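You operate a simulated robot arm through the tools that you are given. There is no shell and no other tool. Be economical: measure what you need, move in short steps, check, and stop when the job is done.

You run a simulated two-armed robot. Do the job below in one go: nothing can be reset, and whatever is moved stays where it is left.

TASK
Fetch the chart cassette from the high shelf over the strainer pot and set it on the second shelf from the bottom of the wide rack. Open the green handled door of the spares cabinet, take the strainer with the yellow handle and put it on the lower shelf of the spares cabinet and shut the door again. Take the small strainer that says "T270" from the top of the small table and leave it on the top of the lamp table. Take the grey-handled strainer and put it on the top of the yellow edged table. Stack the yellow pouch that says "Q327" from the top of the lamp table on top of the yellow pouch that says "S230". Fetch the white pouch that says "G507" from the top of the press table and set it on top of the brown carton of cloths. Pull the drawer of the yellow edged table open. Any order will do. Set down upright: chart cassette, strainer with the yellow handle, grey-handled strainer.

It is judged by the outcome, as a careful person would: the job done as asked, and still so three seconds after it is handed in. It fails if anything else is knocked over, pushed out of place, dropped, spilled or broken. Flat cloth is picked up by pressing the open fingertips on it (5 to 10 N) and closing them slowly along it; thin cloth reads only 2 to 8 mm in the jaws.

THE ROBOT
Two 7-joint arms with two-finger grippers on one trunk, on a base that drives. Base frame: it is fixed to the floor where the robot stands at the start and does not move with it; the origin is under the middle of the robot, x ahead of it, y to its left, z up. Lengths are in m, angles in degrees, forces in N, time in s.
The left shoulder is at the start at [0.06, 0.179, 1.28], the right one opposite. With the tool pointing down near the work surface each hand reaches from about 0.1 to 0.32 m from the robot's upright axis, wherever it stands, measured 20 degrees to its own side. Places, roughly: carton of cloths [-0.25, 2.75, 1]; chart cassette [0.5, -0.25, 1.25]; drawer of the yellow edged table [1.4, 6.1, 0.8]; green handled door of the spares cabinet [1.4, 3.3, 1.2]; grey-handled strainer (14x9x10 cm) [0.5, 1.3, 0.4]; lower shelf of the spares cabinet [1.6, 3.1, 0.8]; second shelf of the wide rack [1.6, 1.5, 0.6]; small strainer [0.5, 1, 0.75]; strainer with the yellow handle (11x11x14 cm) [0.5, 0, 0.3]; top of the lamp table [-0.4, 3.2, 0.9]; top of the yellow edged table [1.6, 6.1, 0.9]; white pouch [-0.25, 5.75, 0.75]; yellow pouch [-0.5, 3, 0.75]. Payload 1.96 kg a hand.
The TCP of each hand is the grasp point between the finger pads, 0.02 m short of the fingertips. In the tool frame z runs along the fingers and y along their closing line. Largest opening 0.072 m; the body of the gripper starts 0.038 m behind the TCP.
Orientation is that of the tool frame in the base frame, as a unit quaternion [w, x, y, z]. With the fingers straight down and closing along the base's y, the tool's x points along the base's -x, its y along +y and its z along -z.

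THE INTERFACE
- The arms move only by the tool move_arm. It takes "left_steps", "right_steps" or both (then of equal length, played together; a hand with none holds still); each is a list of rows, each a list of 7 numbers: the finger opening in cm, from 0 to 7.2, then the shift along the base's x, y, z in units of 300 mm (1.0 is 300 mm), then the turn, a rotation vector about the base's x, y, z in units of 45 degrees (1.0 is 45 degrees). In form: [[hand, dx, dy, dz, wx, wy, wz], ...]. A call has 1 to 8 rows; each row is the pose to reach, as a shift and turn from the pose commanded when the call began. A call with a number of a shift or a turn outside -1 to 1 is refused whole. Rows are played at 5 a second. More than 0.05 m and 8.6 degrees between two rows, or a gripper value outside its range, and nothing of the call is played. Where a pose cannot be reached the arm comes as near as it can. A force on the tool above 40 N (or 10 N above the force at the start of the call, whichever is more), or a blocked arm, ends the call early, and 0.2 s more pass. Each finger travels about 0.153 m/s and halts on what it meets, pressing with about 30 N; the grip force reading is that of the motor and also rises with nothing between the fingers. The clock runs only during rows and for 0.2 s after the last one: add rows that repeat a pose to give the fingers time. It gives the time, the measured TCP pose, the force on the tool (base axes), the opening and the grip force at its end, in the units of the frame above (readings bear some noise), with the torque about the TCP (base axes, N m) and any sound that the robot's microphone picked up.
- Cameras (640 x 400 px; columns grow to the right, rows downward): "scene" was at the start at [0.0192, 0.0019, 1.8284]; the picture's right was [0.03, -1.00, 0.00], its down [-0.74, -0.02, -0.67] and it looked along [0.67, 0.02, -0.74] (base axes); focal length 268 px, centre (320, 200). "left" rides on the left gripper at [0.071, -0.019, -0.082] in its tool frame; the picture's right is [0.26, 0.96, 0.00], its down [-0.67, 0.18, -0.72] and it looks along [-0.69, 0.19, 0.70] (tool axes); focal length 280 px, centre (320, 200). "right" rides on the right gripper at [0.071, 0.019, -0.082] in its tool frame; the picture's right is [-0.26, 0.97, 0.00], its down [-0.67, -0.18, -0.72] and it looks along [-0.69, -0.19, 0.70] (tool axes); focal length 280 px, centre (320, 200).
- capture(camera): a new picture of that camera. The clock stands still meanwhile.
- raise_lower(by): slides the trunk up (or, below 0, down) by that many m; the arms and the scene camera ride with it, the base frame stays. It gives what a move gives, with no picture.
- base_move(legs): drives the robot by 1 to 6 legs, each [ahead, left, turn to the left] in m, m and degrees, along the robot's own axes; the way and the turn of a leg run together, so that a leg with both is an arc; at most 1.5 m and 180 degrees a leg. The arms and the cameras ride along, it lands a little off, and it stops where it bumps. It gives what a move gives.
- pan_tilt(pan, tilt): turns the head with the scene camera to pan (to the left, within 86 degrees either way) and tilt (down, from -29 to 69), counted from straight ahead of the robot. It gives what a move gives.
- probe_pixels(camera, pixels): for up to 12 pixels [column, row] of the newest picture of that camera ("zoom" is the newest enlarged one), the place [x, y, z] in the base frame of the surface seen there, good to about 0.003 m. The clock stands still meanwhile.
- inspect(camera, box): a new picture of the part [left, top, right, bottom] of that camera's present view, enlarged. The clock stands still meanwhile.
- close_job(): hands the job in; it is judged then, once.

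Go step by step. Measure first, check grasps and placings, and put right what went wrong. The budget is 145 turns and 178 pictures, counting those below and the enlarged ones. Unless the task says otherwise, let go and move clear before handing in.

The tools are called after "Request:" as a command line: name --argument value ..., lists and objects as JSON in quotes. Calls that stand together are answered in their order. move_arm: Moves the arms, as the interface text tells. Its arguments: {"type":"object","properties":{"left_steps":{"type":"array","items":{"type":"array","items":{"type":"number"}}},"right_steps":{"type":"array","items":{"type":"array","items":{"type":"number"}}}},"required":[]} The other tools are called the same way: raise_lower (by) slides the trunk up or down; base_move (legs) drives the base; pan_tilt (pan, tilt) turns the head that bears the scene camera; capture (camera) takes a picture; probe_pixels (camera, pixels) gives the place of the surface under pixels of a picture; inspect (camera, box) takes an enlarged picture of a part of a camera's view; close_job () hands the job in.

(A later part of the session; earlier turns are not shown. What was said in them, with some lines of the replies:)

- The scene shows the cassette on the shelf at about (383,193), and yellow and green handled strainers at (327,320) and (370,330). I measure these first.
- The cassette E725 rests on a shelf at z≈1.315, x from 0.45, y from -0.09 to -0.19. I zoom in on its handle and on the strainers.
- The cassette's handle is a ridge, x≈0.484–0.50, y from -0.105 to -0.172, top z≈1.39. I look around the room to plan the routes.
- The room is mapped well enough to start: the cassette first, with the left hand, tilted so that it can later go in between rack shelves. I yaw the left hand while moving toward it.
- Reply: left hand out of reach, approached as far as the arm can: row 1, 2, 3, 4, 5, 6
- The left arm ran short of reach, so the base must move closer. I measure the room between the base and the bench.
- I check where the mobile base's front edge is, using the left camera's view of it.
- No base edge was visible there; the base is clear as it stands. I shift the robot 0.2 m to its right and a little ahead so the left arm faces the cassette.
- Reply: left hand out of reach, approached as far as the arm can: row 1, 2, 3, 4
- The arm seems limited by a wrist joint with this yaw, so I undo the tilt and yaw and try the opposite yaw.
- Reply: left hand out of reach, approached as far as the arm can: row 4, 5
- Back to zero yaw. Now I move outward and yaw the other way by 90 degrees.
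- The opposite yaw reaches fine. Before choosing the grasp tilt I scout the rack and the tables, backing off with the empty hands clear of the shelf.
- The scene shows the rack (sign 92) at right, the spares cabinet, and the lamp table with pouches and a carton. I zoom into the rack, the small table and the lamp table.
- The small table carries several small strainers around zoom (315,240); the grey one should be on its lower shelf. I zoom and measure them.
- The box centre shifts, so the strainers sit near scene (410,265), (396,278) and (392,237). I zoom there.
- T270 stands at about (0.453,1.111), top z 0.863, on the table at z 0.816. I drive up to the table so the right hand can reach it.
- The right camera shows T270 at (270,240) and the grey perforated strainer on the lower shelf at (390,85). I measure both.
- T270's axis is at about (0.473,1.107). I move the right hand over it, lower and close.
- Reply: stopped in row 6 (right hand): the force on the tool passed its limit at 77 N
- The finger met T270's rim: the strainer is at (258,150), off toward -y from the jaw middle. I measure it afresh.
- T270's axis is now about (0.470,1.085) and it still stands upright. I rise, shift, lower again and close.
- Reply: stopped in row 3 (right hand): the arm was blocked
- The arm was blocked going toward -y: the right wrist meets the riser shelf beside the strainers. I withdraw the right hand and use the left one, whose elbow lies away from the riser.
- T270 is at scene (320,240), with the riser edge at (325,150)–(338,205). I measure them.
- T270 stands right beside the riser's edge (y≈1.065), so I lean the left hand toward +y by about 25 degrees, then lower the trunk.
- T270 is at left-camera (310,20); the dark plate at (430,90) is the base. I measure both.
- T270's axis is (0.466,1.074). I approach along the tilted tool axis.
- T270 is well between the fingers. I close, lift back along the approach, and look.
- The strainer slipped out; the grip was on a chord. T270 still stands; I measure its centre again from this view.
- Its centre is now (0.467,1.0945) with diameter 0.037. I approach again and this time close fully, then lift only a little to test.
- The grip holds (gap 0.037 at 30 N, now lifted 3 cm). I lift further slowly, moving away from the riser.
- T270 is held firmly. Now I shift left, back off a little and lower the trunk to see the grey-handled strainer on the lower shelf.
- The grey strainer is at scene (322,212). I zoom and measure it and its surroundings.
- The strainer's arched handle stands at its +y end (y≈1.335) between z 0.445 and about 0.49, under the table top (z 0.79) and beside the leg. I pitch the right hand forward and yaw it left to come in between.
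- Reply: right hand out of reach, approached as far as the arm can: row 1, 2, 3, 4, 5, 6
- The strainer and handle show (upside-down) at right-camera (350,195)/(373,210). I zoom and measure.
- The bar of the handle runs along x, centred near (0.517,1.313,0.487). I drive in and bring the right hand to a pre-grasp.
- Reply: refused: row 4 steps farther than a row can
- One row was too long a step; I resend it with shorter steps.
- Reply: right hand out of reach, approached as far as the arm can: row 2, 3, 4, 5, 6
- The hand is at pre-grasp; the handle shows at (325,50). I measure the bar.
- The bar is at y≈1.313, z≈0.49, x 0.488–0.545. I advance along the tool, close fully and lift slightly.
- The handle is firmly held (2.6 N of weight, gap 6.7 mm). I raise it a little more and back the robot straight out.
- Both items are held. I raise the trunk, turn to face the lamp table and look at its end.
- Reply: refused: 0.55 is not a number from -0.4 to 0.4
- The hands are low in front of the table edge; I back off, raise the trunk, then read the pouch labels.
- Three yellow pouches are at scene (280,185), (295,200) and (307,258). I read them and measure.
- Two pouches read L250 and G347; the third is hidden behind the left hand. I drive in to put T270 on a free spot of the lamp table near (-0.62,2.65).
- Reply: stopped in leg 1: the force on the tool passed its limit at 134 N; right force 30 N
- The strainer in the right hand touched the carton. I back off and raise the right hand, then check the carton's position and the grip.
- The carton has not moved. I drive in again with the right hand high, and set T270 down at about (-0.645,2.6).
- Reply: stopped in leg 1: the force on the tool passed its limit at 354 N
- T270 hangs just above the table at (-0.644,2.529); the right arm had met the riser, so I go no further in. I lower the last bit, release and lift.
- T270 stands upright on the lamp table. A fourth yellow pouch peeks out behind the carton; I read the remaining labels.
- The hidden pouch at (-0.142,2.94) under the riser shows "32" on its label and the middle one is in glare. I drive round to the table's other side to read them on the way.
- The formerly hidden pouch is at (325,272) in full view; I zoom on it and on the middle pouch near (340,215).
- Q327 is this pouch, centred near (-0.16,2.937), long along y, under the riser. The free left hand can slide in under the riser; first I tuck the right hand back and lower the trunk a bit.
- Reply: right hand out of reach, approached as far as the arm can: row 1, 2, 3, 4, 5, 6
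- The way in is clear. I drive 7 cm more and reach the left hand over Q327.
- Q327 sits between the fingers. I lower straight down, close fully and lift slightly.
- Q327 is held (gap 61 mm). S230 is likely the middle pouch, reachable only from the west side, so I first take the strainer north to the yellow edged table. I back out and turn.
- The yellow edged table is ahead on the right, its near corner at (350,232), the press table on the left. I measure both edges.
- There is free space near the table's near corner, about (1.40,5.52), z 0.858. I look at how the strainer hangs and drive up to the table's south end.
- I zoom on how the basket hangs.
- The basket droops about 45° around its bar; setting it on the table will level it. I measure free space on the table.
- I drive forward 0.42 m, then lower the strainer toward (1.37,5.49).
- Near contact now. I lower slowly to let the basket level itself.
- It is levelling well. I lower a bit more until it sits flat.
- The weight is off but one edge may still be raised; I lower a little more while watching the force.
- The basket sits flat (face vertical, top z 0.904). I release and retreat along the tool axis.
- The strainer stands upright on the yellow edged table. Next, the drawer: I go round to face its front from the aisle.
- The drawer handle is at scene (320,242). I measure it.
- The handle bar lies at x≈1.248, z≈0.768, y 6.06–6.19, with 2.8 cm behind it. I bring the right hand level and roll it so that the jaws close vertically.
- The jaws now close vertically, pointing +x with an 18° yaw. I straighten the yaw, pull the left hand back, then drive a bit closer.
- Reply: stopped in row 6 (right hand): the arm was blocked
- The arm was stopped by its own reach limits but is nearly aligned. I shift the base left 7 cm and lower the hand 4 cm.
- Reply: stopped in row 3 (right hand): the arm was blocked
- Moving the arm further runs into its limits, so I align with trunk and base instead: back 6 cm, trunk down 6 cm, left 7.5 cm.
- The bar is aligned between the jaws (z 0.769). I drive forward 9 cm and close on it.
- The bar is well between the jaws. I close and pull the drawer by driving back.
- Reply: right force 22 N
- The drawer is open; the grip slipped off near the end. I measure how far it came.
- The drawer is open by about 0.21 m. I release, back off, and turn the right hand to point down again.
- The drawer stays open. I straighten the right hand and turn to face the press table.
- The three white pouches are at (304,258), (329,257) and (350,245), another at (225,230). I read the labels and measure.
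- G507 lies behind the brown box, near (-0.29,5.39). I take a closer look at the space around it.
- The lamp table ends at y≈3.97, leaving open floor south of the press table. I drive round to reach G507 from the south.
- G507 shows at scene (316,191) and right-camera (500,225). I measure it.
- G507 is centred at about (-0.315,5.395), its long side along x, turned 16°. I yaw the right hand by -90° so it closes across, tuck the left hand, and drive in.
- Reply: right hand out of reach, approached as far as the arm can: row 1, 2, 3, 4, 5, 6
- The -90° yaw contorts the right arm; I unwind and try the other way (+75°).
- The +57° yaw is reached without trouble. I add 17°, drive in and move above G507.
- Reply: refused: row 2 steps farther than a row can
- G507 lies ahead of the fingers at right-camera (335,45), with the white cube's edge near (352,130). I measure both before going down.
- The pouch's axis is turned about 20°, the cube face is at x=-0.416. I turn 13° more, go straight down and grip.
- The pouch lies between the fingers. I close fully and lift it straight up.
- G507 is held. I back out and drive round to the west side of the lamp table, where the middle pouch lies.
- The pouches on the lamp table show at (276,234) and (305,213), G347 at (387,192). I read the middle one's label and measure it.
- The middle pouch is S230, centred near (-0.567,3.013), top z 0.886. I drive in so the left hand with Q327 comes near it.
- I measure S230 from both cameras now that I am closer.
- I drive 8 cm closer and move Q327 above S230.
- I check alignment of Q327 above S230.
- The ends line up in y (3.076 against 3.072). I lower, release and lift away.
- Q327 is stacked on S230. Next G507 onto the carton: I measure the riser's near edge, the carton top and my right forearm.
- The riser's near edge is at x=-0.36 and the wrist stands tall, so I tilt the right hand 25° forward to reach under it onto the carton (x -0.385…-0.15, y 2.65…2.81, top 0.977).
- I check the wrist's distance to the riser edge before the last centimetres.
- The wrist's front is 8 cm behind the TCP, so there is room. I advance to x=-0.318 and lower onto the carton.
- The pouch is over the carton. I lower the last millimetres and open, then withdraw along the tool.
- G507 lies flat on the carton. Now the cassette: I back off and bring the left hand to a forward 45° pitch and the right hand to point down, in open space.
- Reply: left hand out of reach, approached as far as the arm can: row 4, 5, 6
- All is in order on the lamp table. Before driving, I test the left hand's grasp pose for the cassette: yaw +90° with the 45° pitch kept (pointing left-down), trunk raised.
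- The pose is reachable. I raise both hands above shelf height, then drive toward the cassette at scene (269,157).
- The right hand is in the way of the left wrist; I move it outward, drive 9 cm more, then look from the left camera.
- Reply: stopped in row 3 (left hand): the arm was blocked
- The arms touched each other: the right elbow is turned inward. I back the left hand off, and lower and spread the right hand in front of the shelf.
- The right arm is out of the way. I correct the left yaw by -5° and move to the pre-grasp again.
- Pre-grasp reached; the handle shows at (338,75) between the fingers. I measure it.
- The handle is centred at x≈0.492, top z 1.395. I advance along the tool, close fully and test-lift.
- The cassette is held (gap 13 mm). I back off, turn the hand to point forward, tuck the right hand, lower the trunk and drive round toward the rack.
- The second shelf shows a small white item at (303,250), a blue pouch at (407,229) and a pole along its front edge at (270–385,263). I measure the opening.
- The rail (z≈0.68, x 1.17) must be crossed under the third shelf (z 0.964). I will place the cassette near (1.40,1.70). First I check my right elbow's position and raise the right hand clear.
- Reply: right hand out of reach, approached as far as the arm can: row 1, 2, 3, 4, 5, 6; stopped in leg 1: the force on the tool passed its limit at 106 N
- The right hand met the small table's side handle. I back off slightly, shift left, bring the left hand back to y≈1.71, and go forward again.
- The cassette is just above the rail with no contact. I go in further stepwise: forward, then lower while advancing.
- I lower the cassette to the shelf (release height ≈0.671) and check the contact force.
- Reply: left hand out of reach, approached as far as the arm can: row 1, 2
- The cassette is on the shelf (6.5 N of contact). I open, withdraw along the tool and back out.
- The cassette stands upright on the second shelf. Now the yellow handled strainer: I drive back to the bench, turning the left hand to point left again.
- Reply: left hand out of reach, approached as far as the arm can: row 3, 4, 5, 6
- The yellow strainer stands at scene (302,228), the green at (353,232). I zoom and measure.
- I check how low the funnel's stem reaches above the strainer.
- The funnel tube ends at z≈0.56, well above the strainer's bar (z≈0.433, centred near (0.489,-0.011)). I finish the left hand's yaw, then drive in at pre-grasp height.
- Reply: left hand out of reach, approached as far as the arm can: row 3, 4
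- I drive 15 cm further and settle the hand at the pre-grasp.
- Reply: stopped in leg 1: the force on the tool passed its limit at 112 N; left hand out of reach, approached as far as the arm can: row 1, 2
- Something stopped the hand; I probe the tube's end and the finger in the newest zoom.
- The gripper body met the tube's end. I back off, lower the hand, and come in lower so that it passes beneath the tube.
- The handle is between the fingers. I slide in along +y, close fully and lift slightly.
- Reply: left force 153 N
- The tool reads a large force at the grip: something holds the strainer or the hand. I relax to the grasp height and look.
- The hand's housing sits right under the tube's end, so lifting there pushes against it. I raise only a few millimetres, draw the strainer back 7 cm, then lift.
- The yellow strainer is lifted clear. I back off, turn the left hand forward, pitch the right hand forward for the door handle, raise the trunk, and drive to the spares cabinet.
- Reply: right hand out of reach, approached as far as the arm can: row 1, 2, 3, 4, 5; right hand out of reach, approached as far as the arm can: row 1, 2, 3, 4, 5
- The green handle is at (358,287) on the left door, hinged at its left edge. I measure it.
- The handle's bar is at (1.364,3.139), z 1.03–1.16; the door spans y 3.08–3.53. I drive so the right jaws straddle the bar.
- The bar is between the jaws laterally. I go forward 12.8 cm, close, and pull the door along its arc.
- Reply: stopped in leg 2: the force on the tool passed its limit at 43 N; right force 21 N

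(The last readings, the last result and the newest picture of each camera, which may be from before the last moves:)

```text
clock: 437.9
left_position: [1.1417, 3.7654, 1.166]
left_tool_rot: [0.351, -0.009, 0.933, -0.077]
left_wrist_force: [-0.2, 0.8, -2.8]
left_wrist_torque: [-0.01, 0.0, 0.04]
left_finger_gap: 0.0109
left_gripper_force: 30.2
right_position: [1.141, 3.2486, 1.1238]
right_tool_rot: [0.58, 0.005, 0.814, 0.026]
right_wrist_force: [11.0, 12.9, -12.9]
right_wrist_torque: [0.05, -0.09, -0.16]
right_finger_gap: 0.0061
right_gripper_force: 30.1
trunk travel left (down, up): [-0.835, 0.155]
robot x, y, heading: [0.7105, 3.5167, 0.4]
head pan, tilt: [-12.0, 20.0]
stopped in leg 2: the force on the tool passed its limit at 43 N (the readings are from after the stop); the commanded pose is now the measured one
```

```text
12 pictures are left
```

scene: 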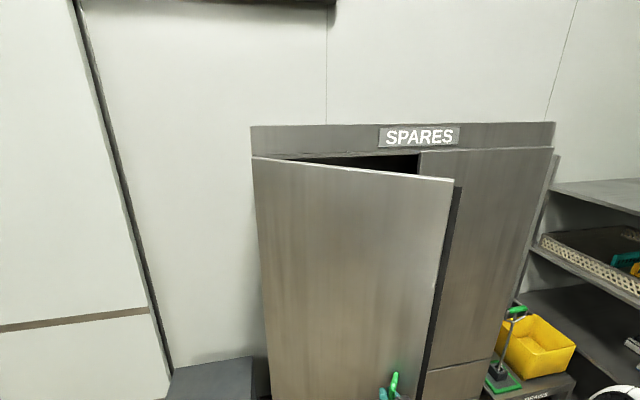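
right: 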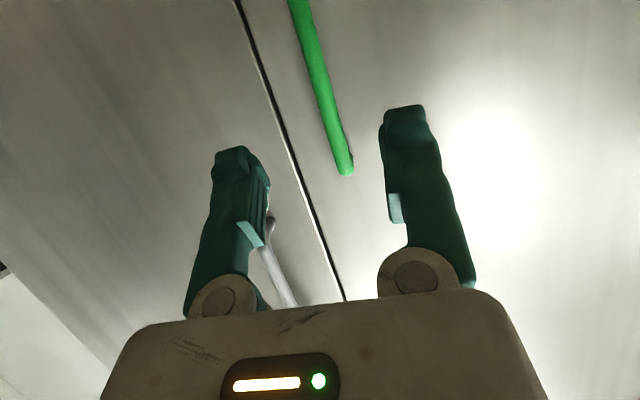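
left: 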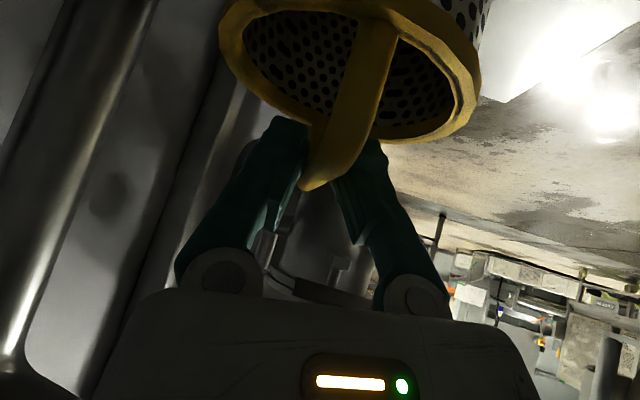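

The door is about 36° open and still gripped. I continue along the arc.

Request:
base_move --legs '[[-0.042, 0.033, 0], [-0.028, 0.039, 0], [-0.026, 0.048, 0], [-0.022, 0.065, 0]]'

Request:
base_move --legs '[[-0.01, 0.02, -3], [-0.01, 0.04, -3]]'

Request:
capture --camera "scene"

```text
clock: 438.8
left_position: [1.1157, 3.7831, 1.1658]
left_tool_rot: [0.351, -0.007, 0.933, -0.077]
left_wrist_force: [-0.1, 0.4, -1.2]
left_wrist_torque: [0.0, 0.01, -0.02]
left_finger_gap: 0.0109
left_gripper_force: 30.2
right_position: [1.1189, 3.2725, 1.1278]
right_tool_rot: [0.586, -0.002, 0.81, 0.03]
right_wrist_force: [9.0, 9.7, -14.4]
right_wrist_torque: [0.0, -0.24, -0.13]
right_finger_gap: 0.0059
right_gripper_force: 30.4
trunk travel left (down, up): [-0.835, 0.155]
robot x, y, heading: [0.685, 3.5324, 0.4]
head pan, tilt: [-12.0, 20.0]
stopped in leg 1: the force on the tool passed its limit at 46 N (the readings are from after the stop); the commanded pose is now the measured one
```

```text
clock: 439.6
left_position: [1.1179, 3.7828, 1.1641]
left_tool_rot: [0.35, 0.0, 0.933, -0.081]
left_wrist_force: [-0.4, 0.3, -2.0]
left_wrist_torque: [0.0, 0.02, 0.01]
left_finger_gap: 0.0108
left_gripper_force: 29.9
right_position: [1.1146, 3.2765, 1.1305]
right_tool_rot: [0.592, -0.001, 0.805, 0.028]
right_wrist_force: [11.9, 9.0, -5.7]
right_wrist_torque: [0.05, -0.13, -0.09]
right_finger_gap: 0.0057
right_gripper_force: 30.1
trunk travel left (down, up): [-0.835, 0.155]
robot x, y, heading: [0.6831, 3.538, 0.2]
head pan, tilt: [-12.0, 20.0]
stopped in leg 1: the force on the tool passed its limit at 49 N (the readings are from after the stop); the commanded pose is now the measured one
```

```text
11 pictures are left
```

scene: 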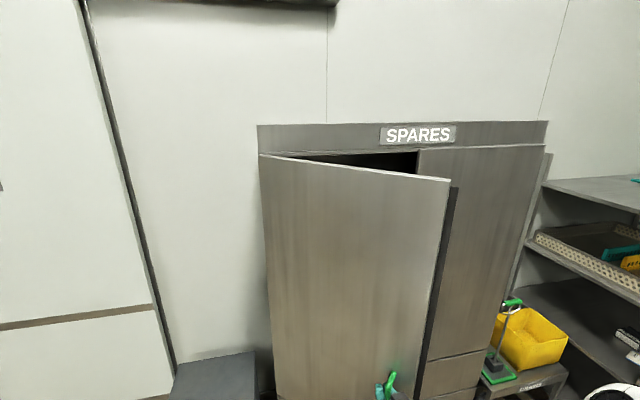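

The fingers bind at this angle (about 40°). I release, slip the closed hand inside the door's edge and push the door wide by driving left.

Request:
move_arm --right_steps '[[2, 0, 0, 0, 0, 0, 0], [4, 0, 0, 0, 0, 0, 0], [5, 0, 0, 0, 0, 0, 0]]'

Request:
base_move --legs '[[-0.12, 0, 0], [0, -0.23, 0]]'

Request:
move_arm --right_steps '[[2, 0, 0, 0, 0, 0, 0], [0, 0, 0, 0, 0, 0, 0]]'

Request:
base_move --legs '[[0.22, 0, 0], [-0.1, 0.34, 0], [-0.06, 0.14, 0]]'

Request:
capture --camera "scene"

```text
clock: 440.4
left_position: [1.1152, 3.7831, 1.1675]
left_tool_rot: [0.352, 0.0, 0.933, -0.079]
left_wrist_force: [0.0, -0.5, -1.4]
left_wrist_torque: [0.0, 0.01, 0.02]
left_finger_gap: 0.0108
left_gripper_force: 30.1
right_position: [1.1126, 3.274, 1.131]
right_tool_rot: [0.592, 0.0, 0.805, 0.028]
right_wrist_force: [-0.5, -0.1, -0.6]
right_wrist_torque: [-0.02, -0.02, -0.01]
right_finger_gap: 0.05
right_gripper_force: 0.1
trunk travel left (down, up): [-0.835, 0.155]
robot x, y, heading: [0.6859, 3.5437, -0.2]
head pan, tilt: [-12.0, 20.0]
```

```text
clock: 442.9
left_position: [0.9911, 3.5579, 1.1661]
left_tool_rot: [0.351, -0.002, 0.933, -0.079]
left_wrist_force: [0.6, -0.2, -2.0]
left_wrist_torque: [0.01, 0.04, 0.02]
left_finger_gap: 0.0108
left_gripper_force: 29.3
right_position: [0.9895, 3.0501, 1.1324]
right_tool_rot: [0.593, -0.002, 0.805, 0.029]
right_wrist_force: [0.5, 0.8, -0.1]
right_wrist_torque: [0.04, -0.02, 0.01]
right_finger_gap: 0.05
right_gripper_force: 0.1
trunk travel left (down, up): [-0.835, 0.155]
robot x, y, heading: [0.5591, 3.3169, -0.2]
head pan, tilt: [-12.0, 20.0]
```

```text
clock: 443.5
left_position: [0.9905, 3.5577, 1.1661]
left_tool_rot: [0.352, -0.001, 0.933, -0.079]
left_wrist_force: [0.0, 0.2, -2.8]
left_wrist_torque: [0.05, 0.03, 0.0]
left_finger_gap: 0.0107
left_gripper_force: 30.5
right_position: [0.9891, 3.0494, 1.1314]
right_tool_rot: [0.592, 0.0, 0.805, 0.028]
right_wrist_force: [-0.3, 0.0, -0.4]
right_wrist_torque: [0.06, 0.02, 0.01]
right_finger_gap: 0.0
right_gripper_force: 30.1
trunk travel left (down, up): [-0.835, 0.155]
robot x, y, heading: [0.5593, 3.3185, 0.1]
head pan, tilt: [-12.0, 20.0]
```

```text
clock: 446.1
left_position: [1.1789, 3.6645, 1.1668]
left_tool_rot: [0.351, -0.003, 0.933, -0.078]
left_wrist_force: [0.3, 0.7, -2.4]
left_wrist_torque: [0.01, 0.02, 0.0]
left_finger_gap: 0.0107
left_gripper_force: 30.0
right_position: [1.1777, 3.1511, 1.1313]
right_tool_rot: [0.592, 0.005, 0.805, 0.023]
right_wrist_force: [-1.2, 0.3, 0.7]
right_wrist_torque: [0.01, 0.04, 0.01]
right_finger_gap: 0.0002
right_gripper_force: 30.1
trunk travel left (down, up): [-0.835, 0.155]
robot x, y, heading: [0.7473, 3.4222, 0.2]
head pan, tilt: [-12.0, 20.0]
stopped in leg 2: the force on the tool passed its limit at 63 N (the readings are from after the stop); the commanded pose is now the measured one
```

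```text
10 pictures are left
```

scene: 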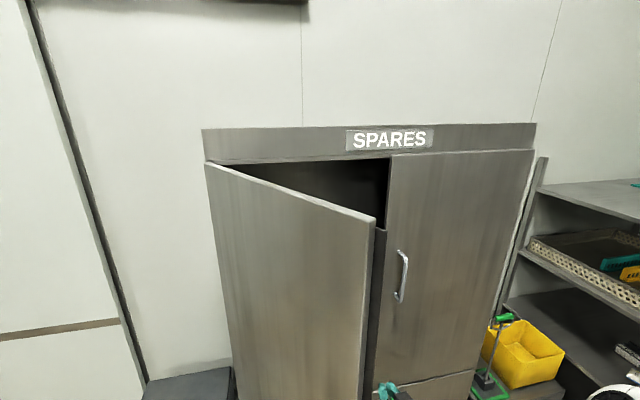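

The impact stopped the drive but the door moved. I push on in short strokes.

Request:
base_move --legs '[[-0.01, 0.04, 0], [-0.01, 0.04, 0]]'

Request:
base_move --legs '[[-0.015, 0.04, 0], [-0.015, 0.04, 0]]'

Request:
base_move --legs '[[-0.015, 0.04, 0], [-0.015, 0.04, 0]]'

Request:
base_move --legs '[[-0.015, 0.04, 0], [-0.015, 0.04, 0]]'

Request:
base_move --legs '[[-0.01, 0.04, 0], [-0.01, 0.04, 0]]'

Request:
capture --camera "scene"

```text
clock: 447.5
left_position: [1.1594, 3.7363, 1.166]
left_tool_rot: [0.351, -0.002, 0.933, -0.076]
left_wrist_force: [0.3, -0.4, -2.3]
left_wrist_torque: [0.05, 0.04, 0.05]
left_finger_gap: 0.0111
left_gripper_force: 29.7
right_position: [1.1607, 3.2222, 1.1292]
right_tool_rot: [0.592, 0.006, 0.805, 0.026]
right_wrist_force: [-0.1, -1.3, -0.3]
right_wrist_torque: [0.04, -0.04, 0.05]
right_finger_gap: 0.0
right_gripper_force: 30.1
trunk travel left (down, up): [-0.835, 0.155]
robot x, y, heading: [0.7269, 3.5002, 0.2]
head pan, tilt: [-12.0, 20.0]
```

```text
clock: 448.9
left_position: [1.1315, 3.8169, 1.1678]
left_tool_rot: [0.349, -0.002, 0.934, -0.076]
left_wrist_force: [1.1, -0.9, -2.4]
left_wrist_torque: [0.04, 0.01, 0.04]
left_finger_gap: 0.0108
left_gripper_force: 30.3
right_position: [1.1325, 3.3037, 1.1285]
right_tool_rot: [0.592, 0.006, 0.806, 0.026]
right_wrist_force: [0.0, -0.8, -0.2]
right_wrist_torque: [0.01, -0.04, 0.05]
right_finger_gap: 0.0
right_gripper_force: 29.6
trunk travel left (down, up): [-0.835, 0.155]
robot x, y, heading: [0.6933, 3.5763, -0.2]
head pan, tilt: [-12.0, 20.0]
```

```text
clock: 450.2
left_position: [1.1022, 3.8955, 1.1662]
left_tool_rot: [0.349, -0.001, 0.934, -0.077]
left_wrist_force: [-0.2, -1.2, -2.4]
left_wrist_torque: [0.01, 0.05, 0.04]
left_finger_gap: 0.0107
left_gripper_force: 30.2
right_position: [1.1015, 3.3829, 1.1288]
right_tool_rot: [0.592, 0.007, 0.806, 0.025]
right_wrist_force: [0.2, 0.3, -0.5]
right_wrist_torque: [0.02, -0.01, 0.06]
right_finger_gap: 0.0001
right_gripper_force: 30.0
trunk travel left (down, up): [-0.835, 0.155]
robot x, y, heading: [0.669, 3.6636, 0.2]
head pan, tilt: [-12.0, 20.0]
```

```text
clock: 451.6
left_position: [1.0719, 3.9748, 1.1677]
left_tool_rot: [0.35, 0.0, 0.934, -0.077]
left_wrist_force: [0.6, -0.5, -2.5]
left_wrist_torque: [0.04, 0.06, 0.04]
left_finger_gap: 0.0109
left_gripper_force: 30.2
right_position: [1.071, 3.4615, 1.1277]
right_tool_rot: [0.592, 0.007, 0.806, 0.025]
right_wrist_force: [0.1, -0.8, 0.7]
right_wrist_torque: [0.02, -0.02, 0.04]
right_finger_gap: 0.0002
right_gripper_force: 29.4
trunk travel left (down, up): [-0.835, 0.155]
robot x, y, heading: [0.6399, 3.739, -0.2]
head pan, tilt: [-12.0, 20.0]
```

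```text
clock: 453.0
left_position: [1.0515, 4.0528, 1.1681]
left_tool_rot: [0.35, 0.002, 0.933, -0.078]
left_wrist_force: [-0.2, -0.6, -2.1]
left_wrist_torque: [0.06, 0.03, 0.02]
left_finger_gap: 0.0109
left_gripper_force: 29.9
right_position: [1.051, 3.5399, 1.1283]
right_tool_rot: [0.593, 0.009, 0.805, 0.023]
right_wrist_force: [-0.3, -0.5, -0.7]
right_wrist_torque: [-0.02, -0.03, 0.01]
right_finger_gap: 0.0
right_gripper_force: 29.7
trunk travel left (down, up): [-0.835, 0.155]
robot x, y, heading: [0.6158, 3.8198, -0.1]
head pan, tilt: [-12.0, 20.0]
```

```text
9 pictures are left
```

scene: 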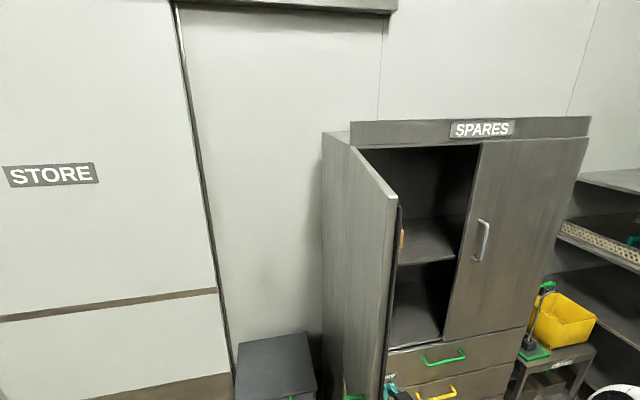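

The door is open past 90° and the lower shelf shows at (415,305). I measure the inside, then back out around the door and tuck the right hand.

Request:
probe_pixels --camera "scene" --pixels '[[415, 310], [425, 330], [405, 330], [430, 245], [430, 260], [395, 200], [385, 380], [445, 300], [400, 235], [470, 150], [388, 345]]'

Request:
base_move --legs '[[-0.1, -0.03, 0], [-0.25, 0, 0], [0, -0.76, 0]]'

Request:
move_arm --right_steps '[[0, -0.08, 0, 0, 0, 0.18, 0], [0, -0.16, 0, 0, 0, 0.36, 0], [0, -0.24, 0, 0, 0, 0.54, 0], [0, -0.32, 0, 0, 0, 0.72, 0], [0, -0.4, 0, 0, 0, 0.9, 0], [0, -0.45, 0, 0, 0, 1.0, 0]]'

Request:
move_arm --right_steps '[[0, -0.08, 0, 0, 0, 0.18, 0], [0, -0.16, 0, 0, 0, 0.36, 0], [0, -0.24, 0, 0, 0, 0.54, 0], [0, -0.32, 0, 0, 0, 0.6, 0]]'

Request:
capture --camera "scene"

```text
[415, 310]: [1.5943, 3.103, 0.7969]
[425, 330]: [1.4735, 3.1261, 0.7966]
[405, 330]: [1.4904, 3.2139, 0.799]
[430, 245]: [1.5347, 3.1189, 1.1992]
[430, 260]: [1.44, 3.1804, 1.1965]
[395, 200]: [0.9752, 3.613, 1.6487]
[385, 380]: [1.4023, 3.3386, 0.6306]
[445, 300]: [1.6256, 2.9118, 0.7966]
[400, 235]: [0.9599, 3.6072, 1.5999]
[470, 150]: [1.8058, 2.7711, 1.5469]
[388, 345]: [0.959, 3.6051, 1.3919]
```

```text
clock: 459.3
left_position: [0.6964, 3.2674, 1.1667]
left_tool_rot: [0.35, 0.002, 0.933, -0.081]
left_wrist_force: [0.1, 0.0, -2.9]
left_wrist_torque: [-0.01, 0.03, -0.01]
left_finger_gap: 0.0106
left_gripper_force: 30.3
right_position: [0.6926, 2.7541, 1.1315]
right_tool_rot: [0.593, 0.01, 0.805, 0.018]
right_wrist_force: [-1.1, 0.7, -0.1]
right_wrist_torque: [0.02, -0.01, 0.0]
right_finger_gap: 0.0
right_gripper_force: 29.8
trunk travel left (down, up): [-0.835, 0.155]
robot x, y, heading: [0.2645, 3.0291, -0.3]
head pan, tilt: [-12.0, 20.0]
```

```text
clock: 460.7
left_position: [0.698, 3.2675, 1.1656]
left_tool_rot: [0.35, 0.002, 0.933, -0.082]
left_wrist_force: [0.0, 0.7, -3.2]
left_wrist_torque: [0.04, 0.02, -0.03]
left_finger_gap: 0.0109
left_gripper_force: 30.2
right_position: [0.62, 2.7455, 1.1359]
right_tool_rot: [0.237, 0.016, 0.971, 0.014]
right_wrist_force: [0.8, 0.2, 0.0]
right_wrist_torque: [-0.03, 0.0, -0.01]
right_finger_gap: 0.0001
right_gripper_force: 29.9
right hand out of reach, approached as far as the arm can: row 1, 2, 3, 4, 5, 6
trunk travel left (down, up): [-0.835, 0.155]
robot x, y, heading: [0.2637, 3.0281, -0.5]
head pan, tilt: [-12.0, 20.0]
```

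```text
clock: 461.7
left_position: [0.6975, 3.2661, 1.1668]
left_tool_rot: [0.351, 0.001, 0.933, -0.08]
left_wrist_force: [0.3, -0.1, -2.4]
left_wrist_torque: [-0.01, 0.02, 0.01]
left_finger_gap: 0.0106
left_gripper_force: 29.9
right_position: [0.5278, 2.7411, 1.1386]
right_tool_rot: [0.006, 0.019, 1.0, 0.011]
right_wrist_force: [-0.2, 0.2, -0.8]
right_wrist_torque: [0.0, -0.04, 0.04]
right_finger_gap: 0.0
right_gripper_force: 29.4
right hand out of reach, approached as far as the arm can: row 4
trunk travel left (down, up): [-0.835, 0.155]
robot x, y, heading: [0.2634, 3.0258, -0.2]
head pan, tilt: [-12.0, 20.0]
```

```text
8 pictures are left
```

scene: 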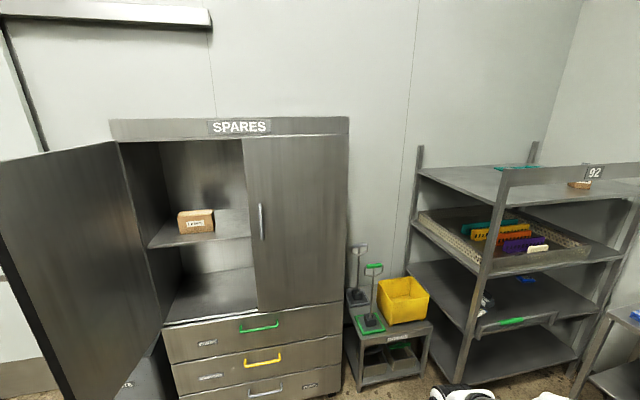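

The lower shelf is at z 0.797 with the upper one at 1.197. I lower the trunk so the strainer clears the shelf by 3 cm and drive it in.

Request:
raise_lower --by -0.2

Request:
move_arm --left_steps '[[0, 0.1, 0, 0, 0, 0, 0], [0, 0.2, 0, 0, 0, 0, 0], [0, 0.27, 0, 0, 0, 0, 0]]'

Request:
base_move --legs '[[0.5, 0, 0.2]]'

Request:
capture --camera "scene"

```text
clock: 463.9
left_position: [0.6977, 3.2675, 0.9664]
left_tool_rot: [0.351, 0.002, 0.933, -0.082]
left_wrist_force: [-0.6, 0.5, -2.9]
left_wrist_torque: [0.02, 0.01, 0.0]
left_finger_gap: 0.0109
left_gripper_force: 29.7
right_position: [0.5305, 2.741, 0.9386]
right_tool_rot: [0.006, 0.02, 1.0, 0.012]
right_wrist_force: [-0.5, -0.4, -0.1]
right_wrist_torque: [0.02, 0.0, 0.02]
right_finger_gap: 0.0001
right_gripper_force: 29.8
trunk travel left (down, up): [-0.635, 0.355]
robot x, y, heading: [0.2643, 3.0296, -0.3]
head pan, tilt: [-12.0, 20.0]
```

```text
clock: 464.7
left_position: [0.7798, 3.2662, 0.9659]
left_tool_rot: [0.35, 0.002, 0.933, -0.081]
left_wrist_force: [0.0, -0.5, -2.1]
left_wrist_torque: [0.01, 0.03, 0.03]
left_finger_gap: 0.0105
left_gripper_force: 29.9
right_position: [0.5308, 2.7421, 0.939]
right_tool_rot: [0.006, 0.018, 1.0, 0.011]
right_wrist_force: [0.7, -0.6, 0.5]
right_wrist_torque: [-0.01, 0.0, 0.03]
right_finger_gap: 0.0
right_gripper_force: 29.6
trunk travel left (down, up): [-0.635, 0.355]
robot x, y, heading: [0.2621, 3.028, -0.2]
head pan, tilt: [-12.0, 20.0]
```

```text
clock: 467.6
left_position: [1.2878, 3.2626, 0.9665]
left_tool_rot: [0.351, 0.002, 0.933, -0.081]
left_wrist_force: [1.2, -0.8, -2.0]
left_wrist_torque: [-0.04, 0.05, 0.01]
left_finger_gap: 0.0108
left_gripper_force: 30.3
right_position: [1.0403, 2.7378, 0.939]
right_tool_rot: [0.006, 0.018, 1.0, 0.012]
right_wrist_force: [0.0, 1.0, -0.2]
right_wrist_torque: [-0.02, 0.03, 0.01]
right_finger_gap: 0.0
right_gripper_force: 29.7
trunk travel left (down, up): [-0.635, 0.355]
robot x, y, heading: [0.7673, 3.0222, -0.5]
head pan, tilt: [-12.0, 20.0]
```

```text
7 pictures are left
```

scene: 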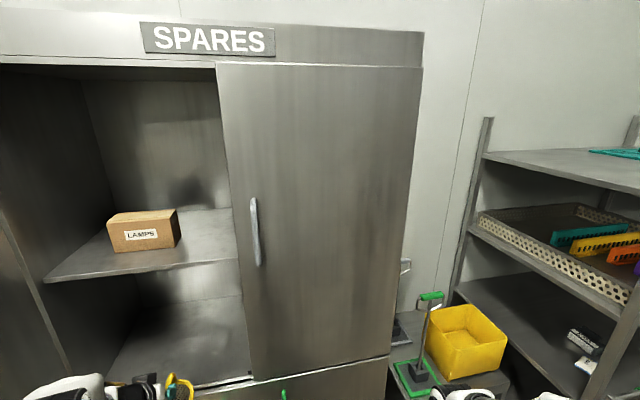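

The strainer is lined up with the open half. I go in 20 cm more, then tilt the head to check.

Request:
base_move --legs '[[0.2, 0, 0.5]]'

Request:
move_arm --left_steps '[[0, 0, 0, -0.03, 0, 0, 0], [0, 0, 0, -0.06, 0, 0, 0], [0, 0, 0, -0.085, 0, 0, 0]]'

Request:
pan_tilt --pan 15 --tilt 42

Request:
capture --camera "scene"

```text
clock: 469.3
left_position: [1.4886, 3.2676, 0.9663]
left_tool_rot: [0.352, -0.002, 0.933, -0.08]
left_wrist_force: [0.3, -0.5, -2.7]
left_wrist_torque: [0.0, 0.01, -0.01]
left_finger_gap: 0.0107
left_gripper_force: 30.4
right_position: [1.2466, 2.7405, 0.9394]
right_tool_rot: [0.005, 0.014, 1.0, 0.012]
right_wrist_force: [0.3, -0.1, -0.8]
right_wrist_torque: [-0.02, 0.01, 0.01]
right_finger_gap: 0.0
right_gripper_force: 29.7
trunk travel left (down, up): [-0.635, 0.355]
robot x, y, heading: [0.9758, 3.0255, 0.1]
head pan, tilt: [-12.0, 20.0]
```

```text
clock: 470.1
left_position: [1.4881, 3.2688, 0.9412]
left_tool_rot: [0.351, -0.002, 0.933, -0.08]
left_wrist_force: [0.4, 0.5, -1.4]
left_wrist_torque: [0.02, 0.0, 0.01]
left_finger_gap: 0.0109
left_gripper_force: 29.9
right_position: [1.2456, 2.7398, 0.9391]
right_tool_rot: [0.005, 0.013, 1.0, 0.012]
right_wrist_force: [0.6, 0.6, -0.2]
right_wrist_torque: [0.01, -0.02, -0.01]
right_finger_gap: 0.0
right_gripper_force: 29.3
trunk travel left (down, up): [-0.635, 0.355]
robot x, y, heading: [0.9795, 3.0249, 0.2]
head pan, tilt: [-12.0, 20.0]
```

```text
clock: 471.0
left_position: [1.4891, 3.2681, 0.9408]
left_tool_rot: [0.352, -0.002, 0.932, -0.079]
left_wrist_force: [-0.2, -0.3, -3.0]
left_wrist_torque: [-0.01, 0.0, 0.02]
left_finger_gap: 0.0107
left_gripper_force: 29.4
right_position: [1.2459, 2.7395, 0.9395]
right_tool_rot: [0.005, 0.014, 1.0, 0.012]
right_wrist_force: [0.6, -0.6, 0.5]
right_wrist_torque: [-0.05, -0.03, -0.01]
right_finger_gap: 0.0
right_gripper_force: 29.4
trunk travel left (down, up): [-0.635, 0.355]
robot x, y, heading: [0.9738, 3.0251, 0.3]
head pan, tilt: [15.0, 42.0]
```

```text
6 pictures are left
```

scene: 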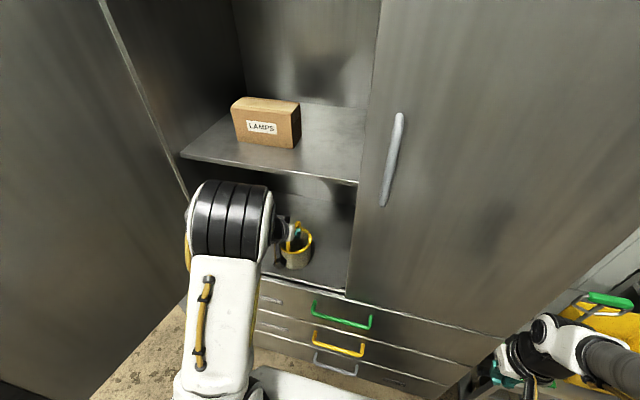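

The strainer hangs just above the lower shelf. I lower until contact, then release and withdraw a little.

Request:
move_arm --left_steps '[[0, 0, 0, -0.012, 0, 0, 0], [0, 0, 0, -0.022, 0, 0, 0], [0, 0, 0, -0.03, 0, 0, 0]]'

Request:
inspect --camera "scene" --box '[250, 190, 360, 300]'

Request:
probe_pixels --camera "zoom" --pixels '[[290, 290], [290, 260], [310, 240], [250, 300], [290, 330]]'

```text
clock: 471.8
left_position: [1.4868, 3.2671, 0.9328]
left_tool_rot: [0.352, -0.002, 0.932, -0.08]
left_wrist_force: [2.4, 1.4, 7.1]
left_wrist_torque: [-0.02, -0.24, 0.07]
left_finger_gap: 0.0113
left_gripper_force: 30.2
right_position: [1.2457, 2.7403, 0.9403]
right_tool_rot: [0.006, 0.012, 1.0, 0.011]
right_wrist_force: [-1.0, -0.5, 0.4]
right_wrist_torque: [0.01, 0.0, 0.02]
right_finger_gap: 0.0
right_gripper_force: 29.2
trunk travel left (down, up): [-0.635, 0.355]
robot x, y, heading: [0.9786, 3.0247, 0.1]
head pan, tilt: [15.0, 42.0]
```

```text
3.64 times, centred on (305, 245) of scene
```

zoom: 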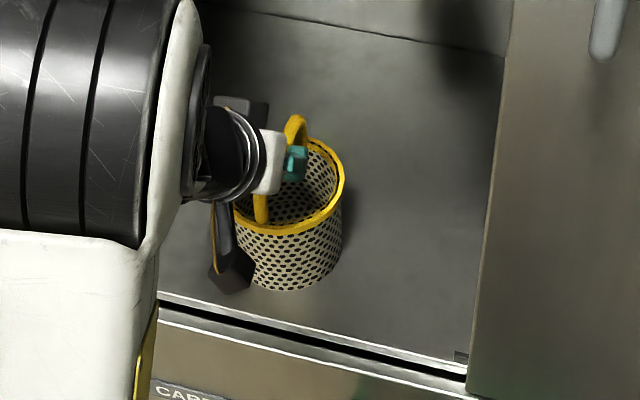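

```text
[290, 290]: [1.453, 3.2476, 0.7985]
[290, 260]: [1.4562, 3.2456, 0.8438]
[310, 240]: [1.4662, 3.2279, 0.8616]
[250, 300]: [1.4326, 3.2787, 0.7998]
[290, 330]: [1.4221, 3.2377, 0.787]
```

The strainer stands flat on the lower shelf. I open, withdraw along the tool, and back the robot out.

Request:
move_arm --left_steps '[[1.5, 0, 0, 0, 0, 0, 0], [2.5, 0, 0, 0, 0, 0, 0], [3.5, 0, 0, 0, 0, 0, 0], [4, 0, 0, 0, 0, 0, 0], [4, -0.05, 0, 0.055, 0, 0, 0], [4, -0.11, 0, 0.12, 0, 0, 0], [4, -0.18, 0, 0.17, 0, 0, 0], [4, -0.28, 0, 0.2, 0, 0, 0]]'

Request:
base_move --legs '[[-0.45, 0, 0]]'

Request:
pan_tilt --pan 15 --tilt 25

Request:
capture --camera "scene"

```text
clock: 473.6
left_position: [1.404, 3.2663, 0.9934]
left_tool_rot: [0.351, -0.002, 0.933, -0.079]
left_wrist_force: [-0.3, -0.7, -0.6]
left_wrist_torque: [0.02, -0.01, 0.05]
left_finger_gap: 0.04
left_gripper_force: 0.0
right_position: [1.2447, 2.7401, 0.9403]
right_tool_rot: [0.007, 0.013, 1.0, 0.011]
right_wrist_force: [-0.4, 0.1, 0.8]
right_wrist_torque: [-0.02, -0.01, 0.02]
right_finger_gap: 0.0001
right_gripper_force: 29.7
trunk travel left (down, up): [-0.635, 0.355]
robot x, y, heading: [0.9781, 3.0258, 0.1]
head pan, tilt: [15.0, 42.0]
```

```text
clock: 476.3
left_position: [0.9544, 3.2652, 0.9926]
left_tool_rot: [0.351, -0.002, 0.933, -0.08]
left_wrist_force: [0.6, -0.5, 0.2]
left_wrist_torque: [-0.01, 0.0, -0.01]
left_finger_gap: 0.04
left_gripper_force: 0.0
right_position: [0.7954, 2.7382, 0.9401]
right_tool_rot: [0.006, 0.014, 1.0, 0.011]
right_wrist_force: [-0.2, 1.4, 0.4]
right_wrist_torque: [0.0, 0.0, -0.02]
right_finger_gap: 0.0
right_gripper_force: 29.6
trunk travel left (down, up): [-0.635, 0.355]
robot x, y, heading: [0.5261, 3.0246, 0.1]
head pan, tilt: [15.0, 42.0]
```

```text
clock: 477.1
left_position: [0.9528, 3.2637, 0.9931]
left_tool_rot: [0.351, -0.002, 0.933, -0.08]
left_wrist_force: [-0.3, -0.8, -0.3]
left_wrist_torque: [-0.01, -0.01, 0.0]
left_finger_gap: 0.04
left_gripper_force: 0.1
right_position: [0.7952, 2.7383, 0.9388]
right_tool_rot: [0.005, 0.014, 1.0, 0.011]
right_wrist_force: [-0.1, 0.8, -0.3]
right_wrist_torque: [0.01, 0.03, 0.02]
right_finger_gap: 0.0
right_gripper_force: 29.9
trunk travel left (down, up): [-0.635, 0.355]
robot x, y, heading: [0.5229, 3.0255, 0.4]
head pan, tilt: [15.0, 25.0]
```

```text
4 pictures are left
```

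scene: 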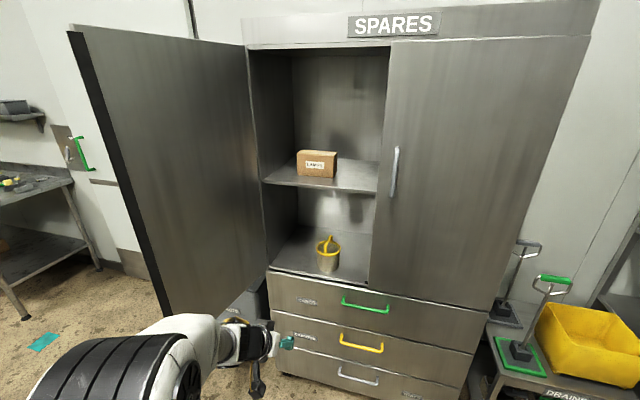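

The yellow strainer stands on the lower shelf. Now I shut the door: I go round its outer side with the left hand extended and push it in short strokes.

Request:
move_arm --left_steps '[[2, 0.12, 0, 0, 0, 0, 0], [0, 0.26, 0, 0, 0, 0, 0], [0, 0.4, 0, 0, 0, 0, 0], [0, 0.47, 0, 0, 0, 0, 0]]'

Request:
base_move --legs '[[-0.27, 0, -0.2], [0, 0.66, 0], [0.3, 0, 0]]'

Request:
base_move --legs '[[0, -0.1, 0], [0, -0.06, 0], [0, -0.05, 0]]'

Request:
base_move --legs '[[0, -0.04, 0], [0, -0.04, 0]]'

Request:
base_move --legs '[[0, -0.04, 0], [0, -0.04, 0]]'

Request:
base_move --legs '[[0, -0.04, 0], [0, -0.04, 0]]'

Request:
base_move --legs '[[0, -0.04, 0], [0, -0.04, 0]]'

Request:
capture --camera "scene"

```text
clock: 478.1
left_position: [1.0954, 3.2641, 0.9916]
left_tool_rot: [0.352, -0.002, 0.933, -0.079]
left_wrist_force: [0.7, 0.4, 0.4]
left_wrist_torque: [0.02, -0.03, -0.04]
left_finger_gap: 0.0
left_gripper_force: 30.1
right_position: [0.7946, 2.7373, 0.9383]
right_tool_rot: [0.006, 0.013, 1.0, 0.011]
right_wrist_force: [0.1, 0.1, -0.5]
right_wrist_torque: [0.0, -0.01, -0.01]
right_finger_gap: 0.0
right_gripper_force: 30.4
trunk travel left (down, up): [-0.635, 0.355]
robot x, y, heading: [0.5286, 3.0218, 0.1]
head pan, tilt: [15.0, 25.0]
```

```text
clock: 484.9
left_position: [1.125, 3.9215, 0.9926]
left_tool_rot: [0.351, 0.005, 0.933, -0.082]
left_wrist_force: [-0.3, 0.0, -0.1]
left_wrist_torque: [0.0, -0.03, 0.0]
left_finger_gap: 0.0002
left_gripper_force: 29.8
right_position: [0.8169, 3.3993, 0.9397]
right_tool_rot: [0.005, 0.022, 1.0, 0.01]
right_wrist_force: [0.0, -0.1, 1.0]
right_wrist_torque: [0.02, 0.02, 0.01]
right_finger_gap: 0.0
right_gripper_force: 29.8
trunk travel left (down, up): [-0.635, 0.355]
robot x, y, heading: [0.5511, 3.6884, -0.7]
head pan, tilt: [15.0, 25.0]
```

```text
clock: 487.2
left_position: [1.1213, 3.7054, 0.992]
left_tool_rot: [0.351, 0.007, 0.933, -0.082]
left_wrist_force: [0.4, -0.5, -0.3]
left_wrist_torque: [0.0, 0.0, 0.03]
left_finger_gap: 0.0
left_gripper_force: 29.8
right_position: [0.813, 3.1848, 0.9379]
right_tool_rot: [0.006, 0.022, 1.0, 0.012]
right_wrist_force: [0.4, -0.6, 0.0]
right_wrist_torque: [0.03, 0.02, -0.02]
right_finger_gap: 0.0
right_gripper_force: 29.5
trunk travel left (down, up): [-0.635, 0.355]
robot x, y, heading: [0.5509, 3.4741, -0.7]
head pan, tilt: [15.0, 25.0]
```

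```text
clock: 488.6
left_position: [1.12, 3.6261, 0.992]
left_tool_rot: [0.35, 0.006, 0.933, -0.082]
left_wrist_force: [-1.2, -0.3, 0.5]
left_wrist_torque: [0.01, -0.02, 0.01]
left_finger_gap: 0.0
left_gripper_force: 29.7
right_position: [0.8122, 3.1071, 0.9394]
right_tool_rot: [0.006, 0.024, 1.0, 0.011]
right_wrist_force: [0.0, -0.3, -0.1]
right_wrist_torque: [0.02, 0.0, 0.06]
right_finger_gap: 0.0002
right_gripper_force: 29.7
trunk travel left (down, up): [-0.635, 0.355]
robot x, y, heading: [0.5471, 3.3938, -0.6]
head pan, tilt: [15.0, 25.0]
```

```text
clock: 489.9
left_position: [1.1195, 3.547, 0.9916]
left_tool_rot: [0.351, 0.006, 0.933, -0.082]
left_wrist_force: [-0.2, -0.3, 1.0]
left_wrist_torque: [0.02, 0.01, -0.03]
left_finger_gap: 0.0001
left_gripper_force: 30.0
right_position: [0.8099, 3.0271, 0.9395]
right_tool_rot: [0.006, 0.023, 1.0, 0.012]
right_wrist_force: [0.6, -0.1, 0.5]
right_wrist_torque: [0.04, 0.03, 0.01]
right_finger_gap: 0.0001
right_gripper_force: 30.1
trunk travel left (down, up): [-0.635, 0.355]
robot x, y, heading: [0.5452, 3.3185, -1.3]
head pan, tilt: [15.0, 25.0]
```

```text
clock: 491.3
left_position: [1.1182, 3.4655, 0.9931]
left_tool_rot: [0.349, 0.007, 0.933, -0.083]
left_wrist_force: [0.3, 0.4, -0.5]
left_wrist_torque: [-0.01, 0.0, 0.05]
left_finger_gap: 0.0
left_gripper_force: 29.8
right_position: [0.8096, 2.9459, 0.9384]
right_tool_rot: [0.006, 0.022, 1.0, 0.011]
right_wrist_force: [-0.1, 0.0, 0.3]
right_wrist_torque: [0.01, 0.03, -0.01]
right_finger_gap: 0.0003
right_gripper_force: 29.8
trunk travel left (down, up): [-0.635, 0.355]
robot x, y, heading: [0.5426, 3.237, -1.0]
head pan, tilt: [15.0, 25.0]
```

```text
clock: 492.6
left_position: [1.1239, 3.4109, 0.9943]
left_tool_rot: [0.354, 0.001, 0.932, -0.077]
left_wrist_force: [12.2, 7.5, -5.7]
left_wrist_torque: [0.51, 0.46, 1.05]
left_finger_gap: 0.0
left_gripper_force: 29.6
right_position: [0.8115, 2.8852, 0.9376]
right_tool_rot: [0.003, 0.022, 1.0, 0.011]
right_wrist_force: [1.0, 0.2, 0.6]
right_wrist_torque: [0.03, 0.04, 0.0]
right_finger_gap: 0.0001
right_gripper_force: 29.5
trunk travel left (down, up): [-0.635, 0.355]
robot x, y, heading: [0.5468, 3.1721, -0.8]
head pan, tilt: [15.0, 25.0]
stopped in leg 2: the robot was blocked; the commanded pose is now the measured one
```

```text
3 pictures are left
```

scene: 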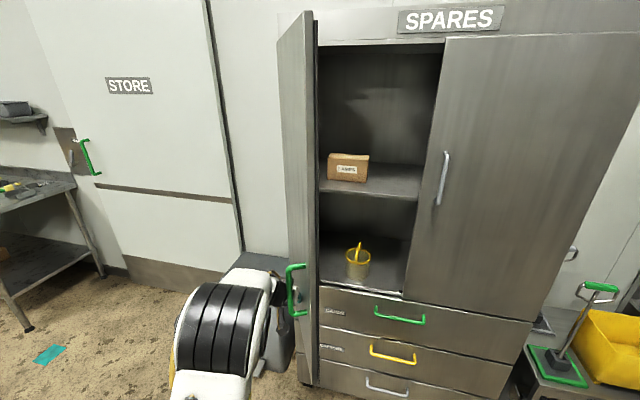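

The hand caught against the handle while sliding. I now follow the door's arc instead, adding forward motion.

Request:
base_move --legs '[[0.02, 0.01, 0], [0.03, -0.05, 0]]'

Request:
base_move --legs '[[0.035, -0.05, 0], [0.03, -0.03, 0]]'

Request:
base_move --legs '[[0.04, -0.03, 0]]'

Request:
base_move --legs '[[0.04, -0.02, 0]]'

Request:
capture --camera "scene"

```text
clock: 494.0
left_position: [1.1693, 3.368, 0.997]
left_tool_rot: [0.355, 0.003, 0.931, -0.078]
left_wrist_force: [-0.3, 0.2, -0.8]
left_wrist_torque: [0.02, 0.01, 0.01]
left_finger_gap: 0.0002
left_gripper_force: 29.1
right_position: [0.8589, 2.8442, 0.9378]
right_tool_rot: [0.005, 0.022, 1.0, 0.011]
right_wrist_force: [0.8, 0.7, -0.7]
right_wrist_torque: [0.04, 0.02, -0.01]
right_finger_gap: 0.0
right_gripper_force: 29.3
trunk travel left (down, up): [-0.635, 0.355]
robot x, y, heading: [0.5958, 3.1358, -0.8]
head pan, tilt: [15.0, 25.0]
```

```text
clock: 495.4
left_position: [1.2339, 3.2863, 0.9945]
left_tool_rot: [0.354, 0.003, 0.932, -0.079]
left_wrist_force: [-0.8, 0.3, -0.2]
left_wrist_torque: [-0.02, 0.05, 0.02]
left_finger_gap: 0.0002
left_gripper_force: 29.5
right_position: [0.9217, 2.762, 0.9383]
right_tool_rot: [0.004, 0.023, 1.0, 0.012]
right_wrist_force: [0.4, 1.0, -0.1]
right_wrist_torque: [0.03, 0.0, 0.01]
right_finger_gap: 0.0001
right_gripper_force: 30.1
trunk travel left (down, up): [-0.635, 0.355]
robot x, y, heading: [0.6579, 3.0511, -1.1]
head pan, tilt: [15.0, 25.0]
```

```text
clock: 496.4
left_position: [1.2726, 3.256, 0.9949]
left_tool_rot: [0.354, 0.003, 0.932, -0.078]
left_wrist_force: [0.2, -0.4, -0.2]
left_wrist_torque: [0.01, -0.04, 0.03]
left_finger_gap: 0.0003
left_gripper_force: 29.8
right_position: [0.9615, 2.732, 0.9387]
right_tool_rot: [0.005, 0.023, 1.0, 0.011]
right_wrist_force: [-0.7, -0.8, 0.5]
right_wrist_torque: [-0.02, 0.05, 0.01]
right_finger_gap: 0.0
right_gripper_force: 29.7
trunk travel left (down, up): [-0.635, 0.355]
robot x, y, heading: [0.6978, 3.0196, -1.0]
head pan, tilt: [15.0, 25.0]
```

```text
clock: 497.3
left_position: [1.3119, 3.2348, 0.9948]
left_tool_rot: [0.354, 0.003, 0.932, -0.079]
left_wrist_force: [-0.5, -0.5, 0.3]
left_wrist_torque: [0.02, -0.01, 0.0]
left_finger_gap: 0.0
left_gripper_force: 29.8
right_position: [1.0004, 2.712, 0.9389]
right_tool_rot: [0.005, 0.023, 1.0, 0.012]
right_wrist_force: [1.0, -0.4, -0.7]
right_wrist_torque: [0.02, 0.01, 0.01]
right_finger_gap: 0.0002
right_gripper_force: 29.7
trunk travel left (down, up): [-0.635, 0.355]
robot x, y, heading: [0.7366, 3.003, -0.9]
head pan, tilt: [15.0, 25.0]
```

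```text
2 pictures are left
```

scene: 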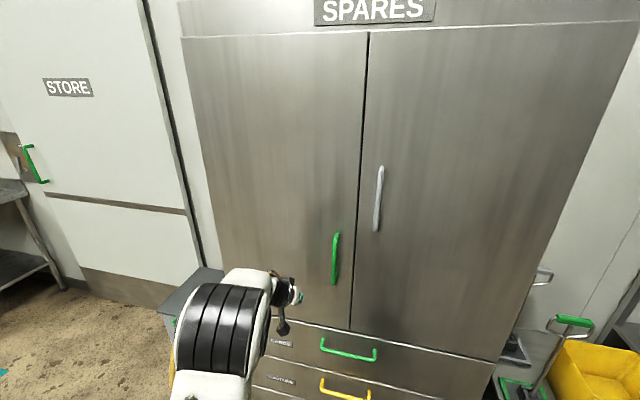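

The door looks shut. I verify by measuring points on both doors.

Request:
probe_pixels --camera "scene" --pixels '[[355, 150], [350, 250], [345, 310], [200, 100], [220, 200], [300, 100], [380, 130], [372, 290], [335, 260]]'

Request:
base_move --legs '[[-0.35, 0, 0]]'

```text
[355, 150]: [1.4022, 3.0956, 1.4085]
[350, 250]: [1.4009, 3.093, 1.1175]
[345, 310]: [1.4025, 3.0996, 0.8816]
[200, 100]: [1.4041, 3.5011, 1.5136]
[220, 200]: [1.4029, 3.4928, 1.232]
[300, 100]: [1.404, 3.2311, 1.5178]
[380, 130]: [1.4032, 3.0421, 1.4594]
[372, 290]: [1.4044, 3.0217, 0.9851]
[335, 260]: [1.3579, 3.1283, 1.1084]
```

```text
clock: 499.5
left_position: [0.9622, 3.2419, 0.9952]
left_tool_rot: [0.356, 0.003, 0.931, -0.078]
left_wrist_force: [0.3, -0.4, 0.1]
left_wrist_torque: [0.01, -0.01, 0.0]
left_finger_gap: 0.0
left_gripper_force: 30.1
right_position: [0.6498, 2.7187, 0.9389]
right_tool_rot: [0.005, 0.022, 1.0, 0.011]
right_wrist_force: [-0.6, 0.0, 0.3]
right_wrist_torque: [0.0, -0.01, 0.02]
right_finger_gap: 0.0001
right_gripper_force: 29.3
trunk travel left (down, up): [-0.635, 0.355]
robot x, y, heading: [0.3857, 3.0036, -0.8]
head pan, tilt: [15.0, 25.0]
```

Both doors are flush at x≈1.403, so the cabinet is shut and the hands are clear. Every item was seen in place after release, and I hand the job in.

Request:
close_job

```text
The job is handed in.
```

I finished every part of the job and handed it in; each item was in its place the last time I saw it.

- **Chart cassette:** it stands upright on the second shelf from the bottom of the wide rack.
- **Strainer with the yellow handle:** it stands on the lower shelf of the spares cabinet. The door is shut, but I did not see inside after closing it.
- **Small strainer "T270":** it stands on the top of the lamp table. My first grip slipped, and it stayed upright.
- **Grey-handled strainer:** it stands upright on the top of the yellow edged table.
- **Pouch "Q327":** it is stacked on "S230".
- **Pouch "G507":** it lies on top of the brown carton of cloths.
- **Drawer of the yellow edged table:** it is open about 0.21 m.

Along the way my hands or what they held bumped a few things:

- the carton of cloths
- the riser shelf on the lamp table
- the side handle of the small table
- the tube over the yellow-handled strainer

The carton had not moved when I measured it afterwards. The other three looked unchanged in the pictures, but I did not measure them.
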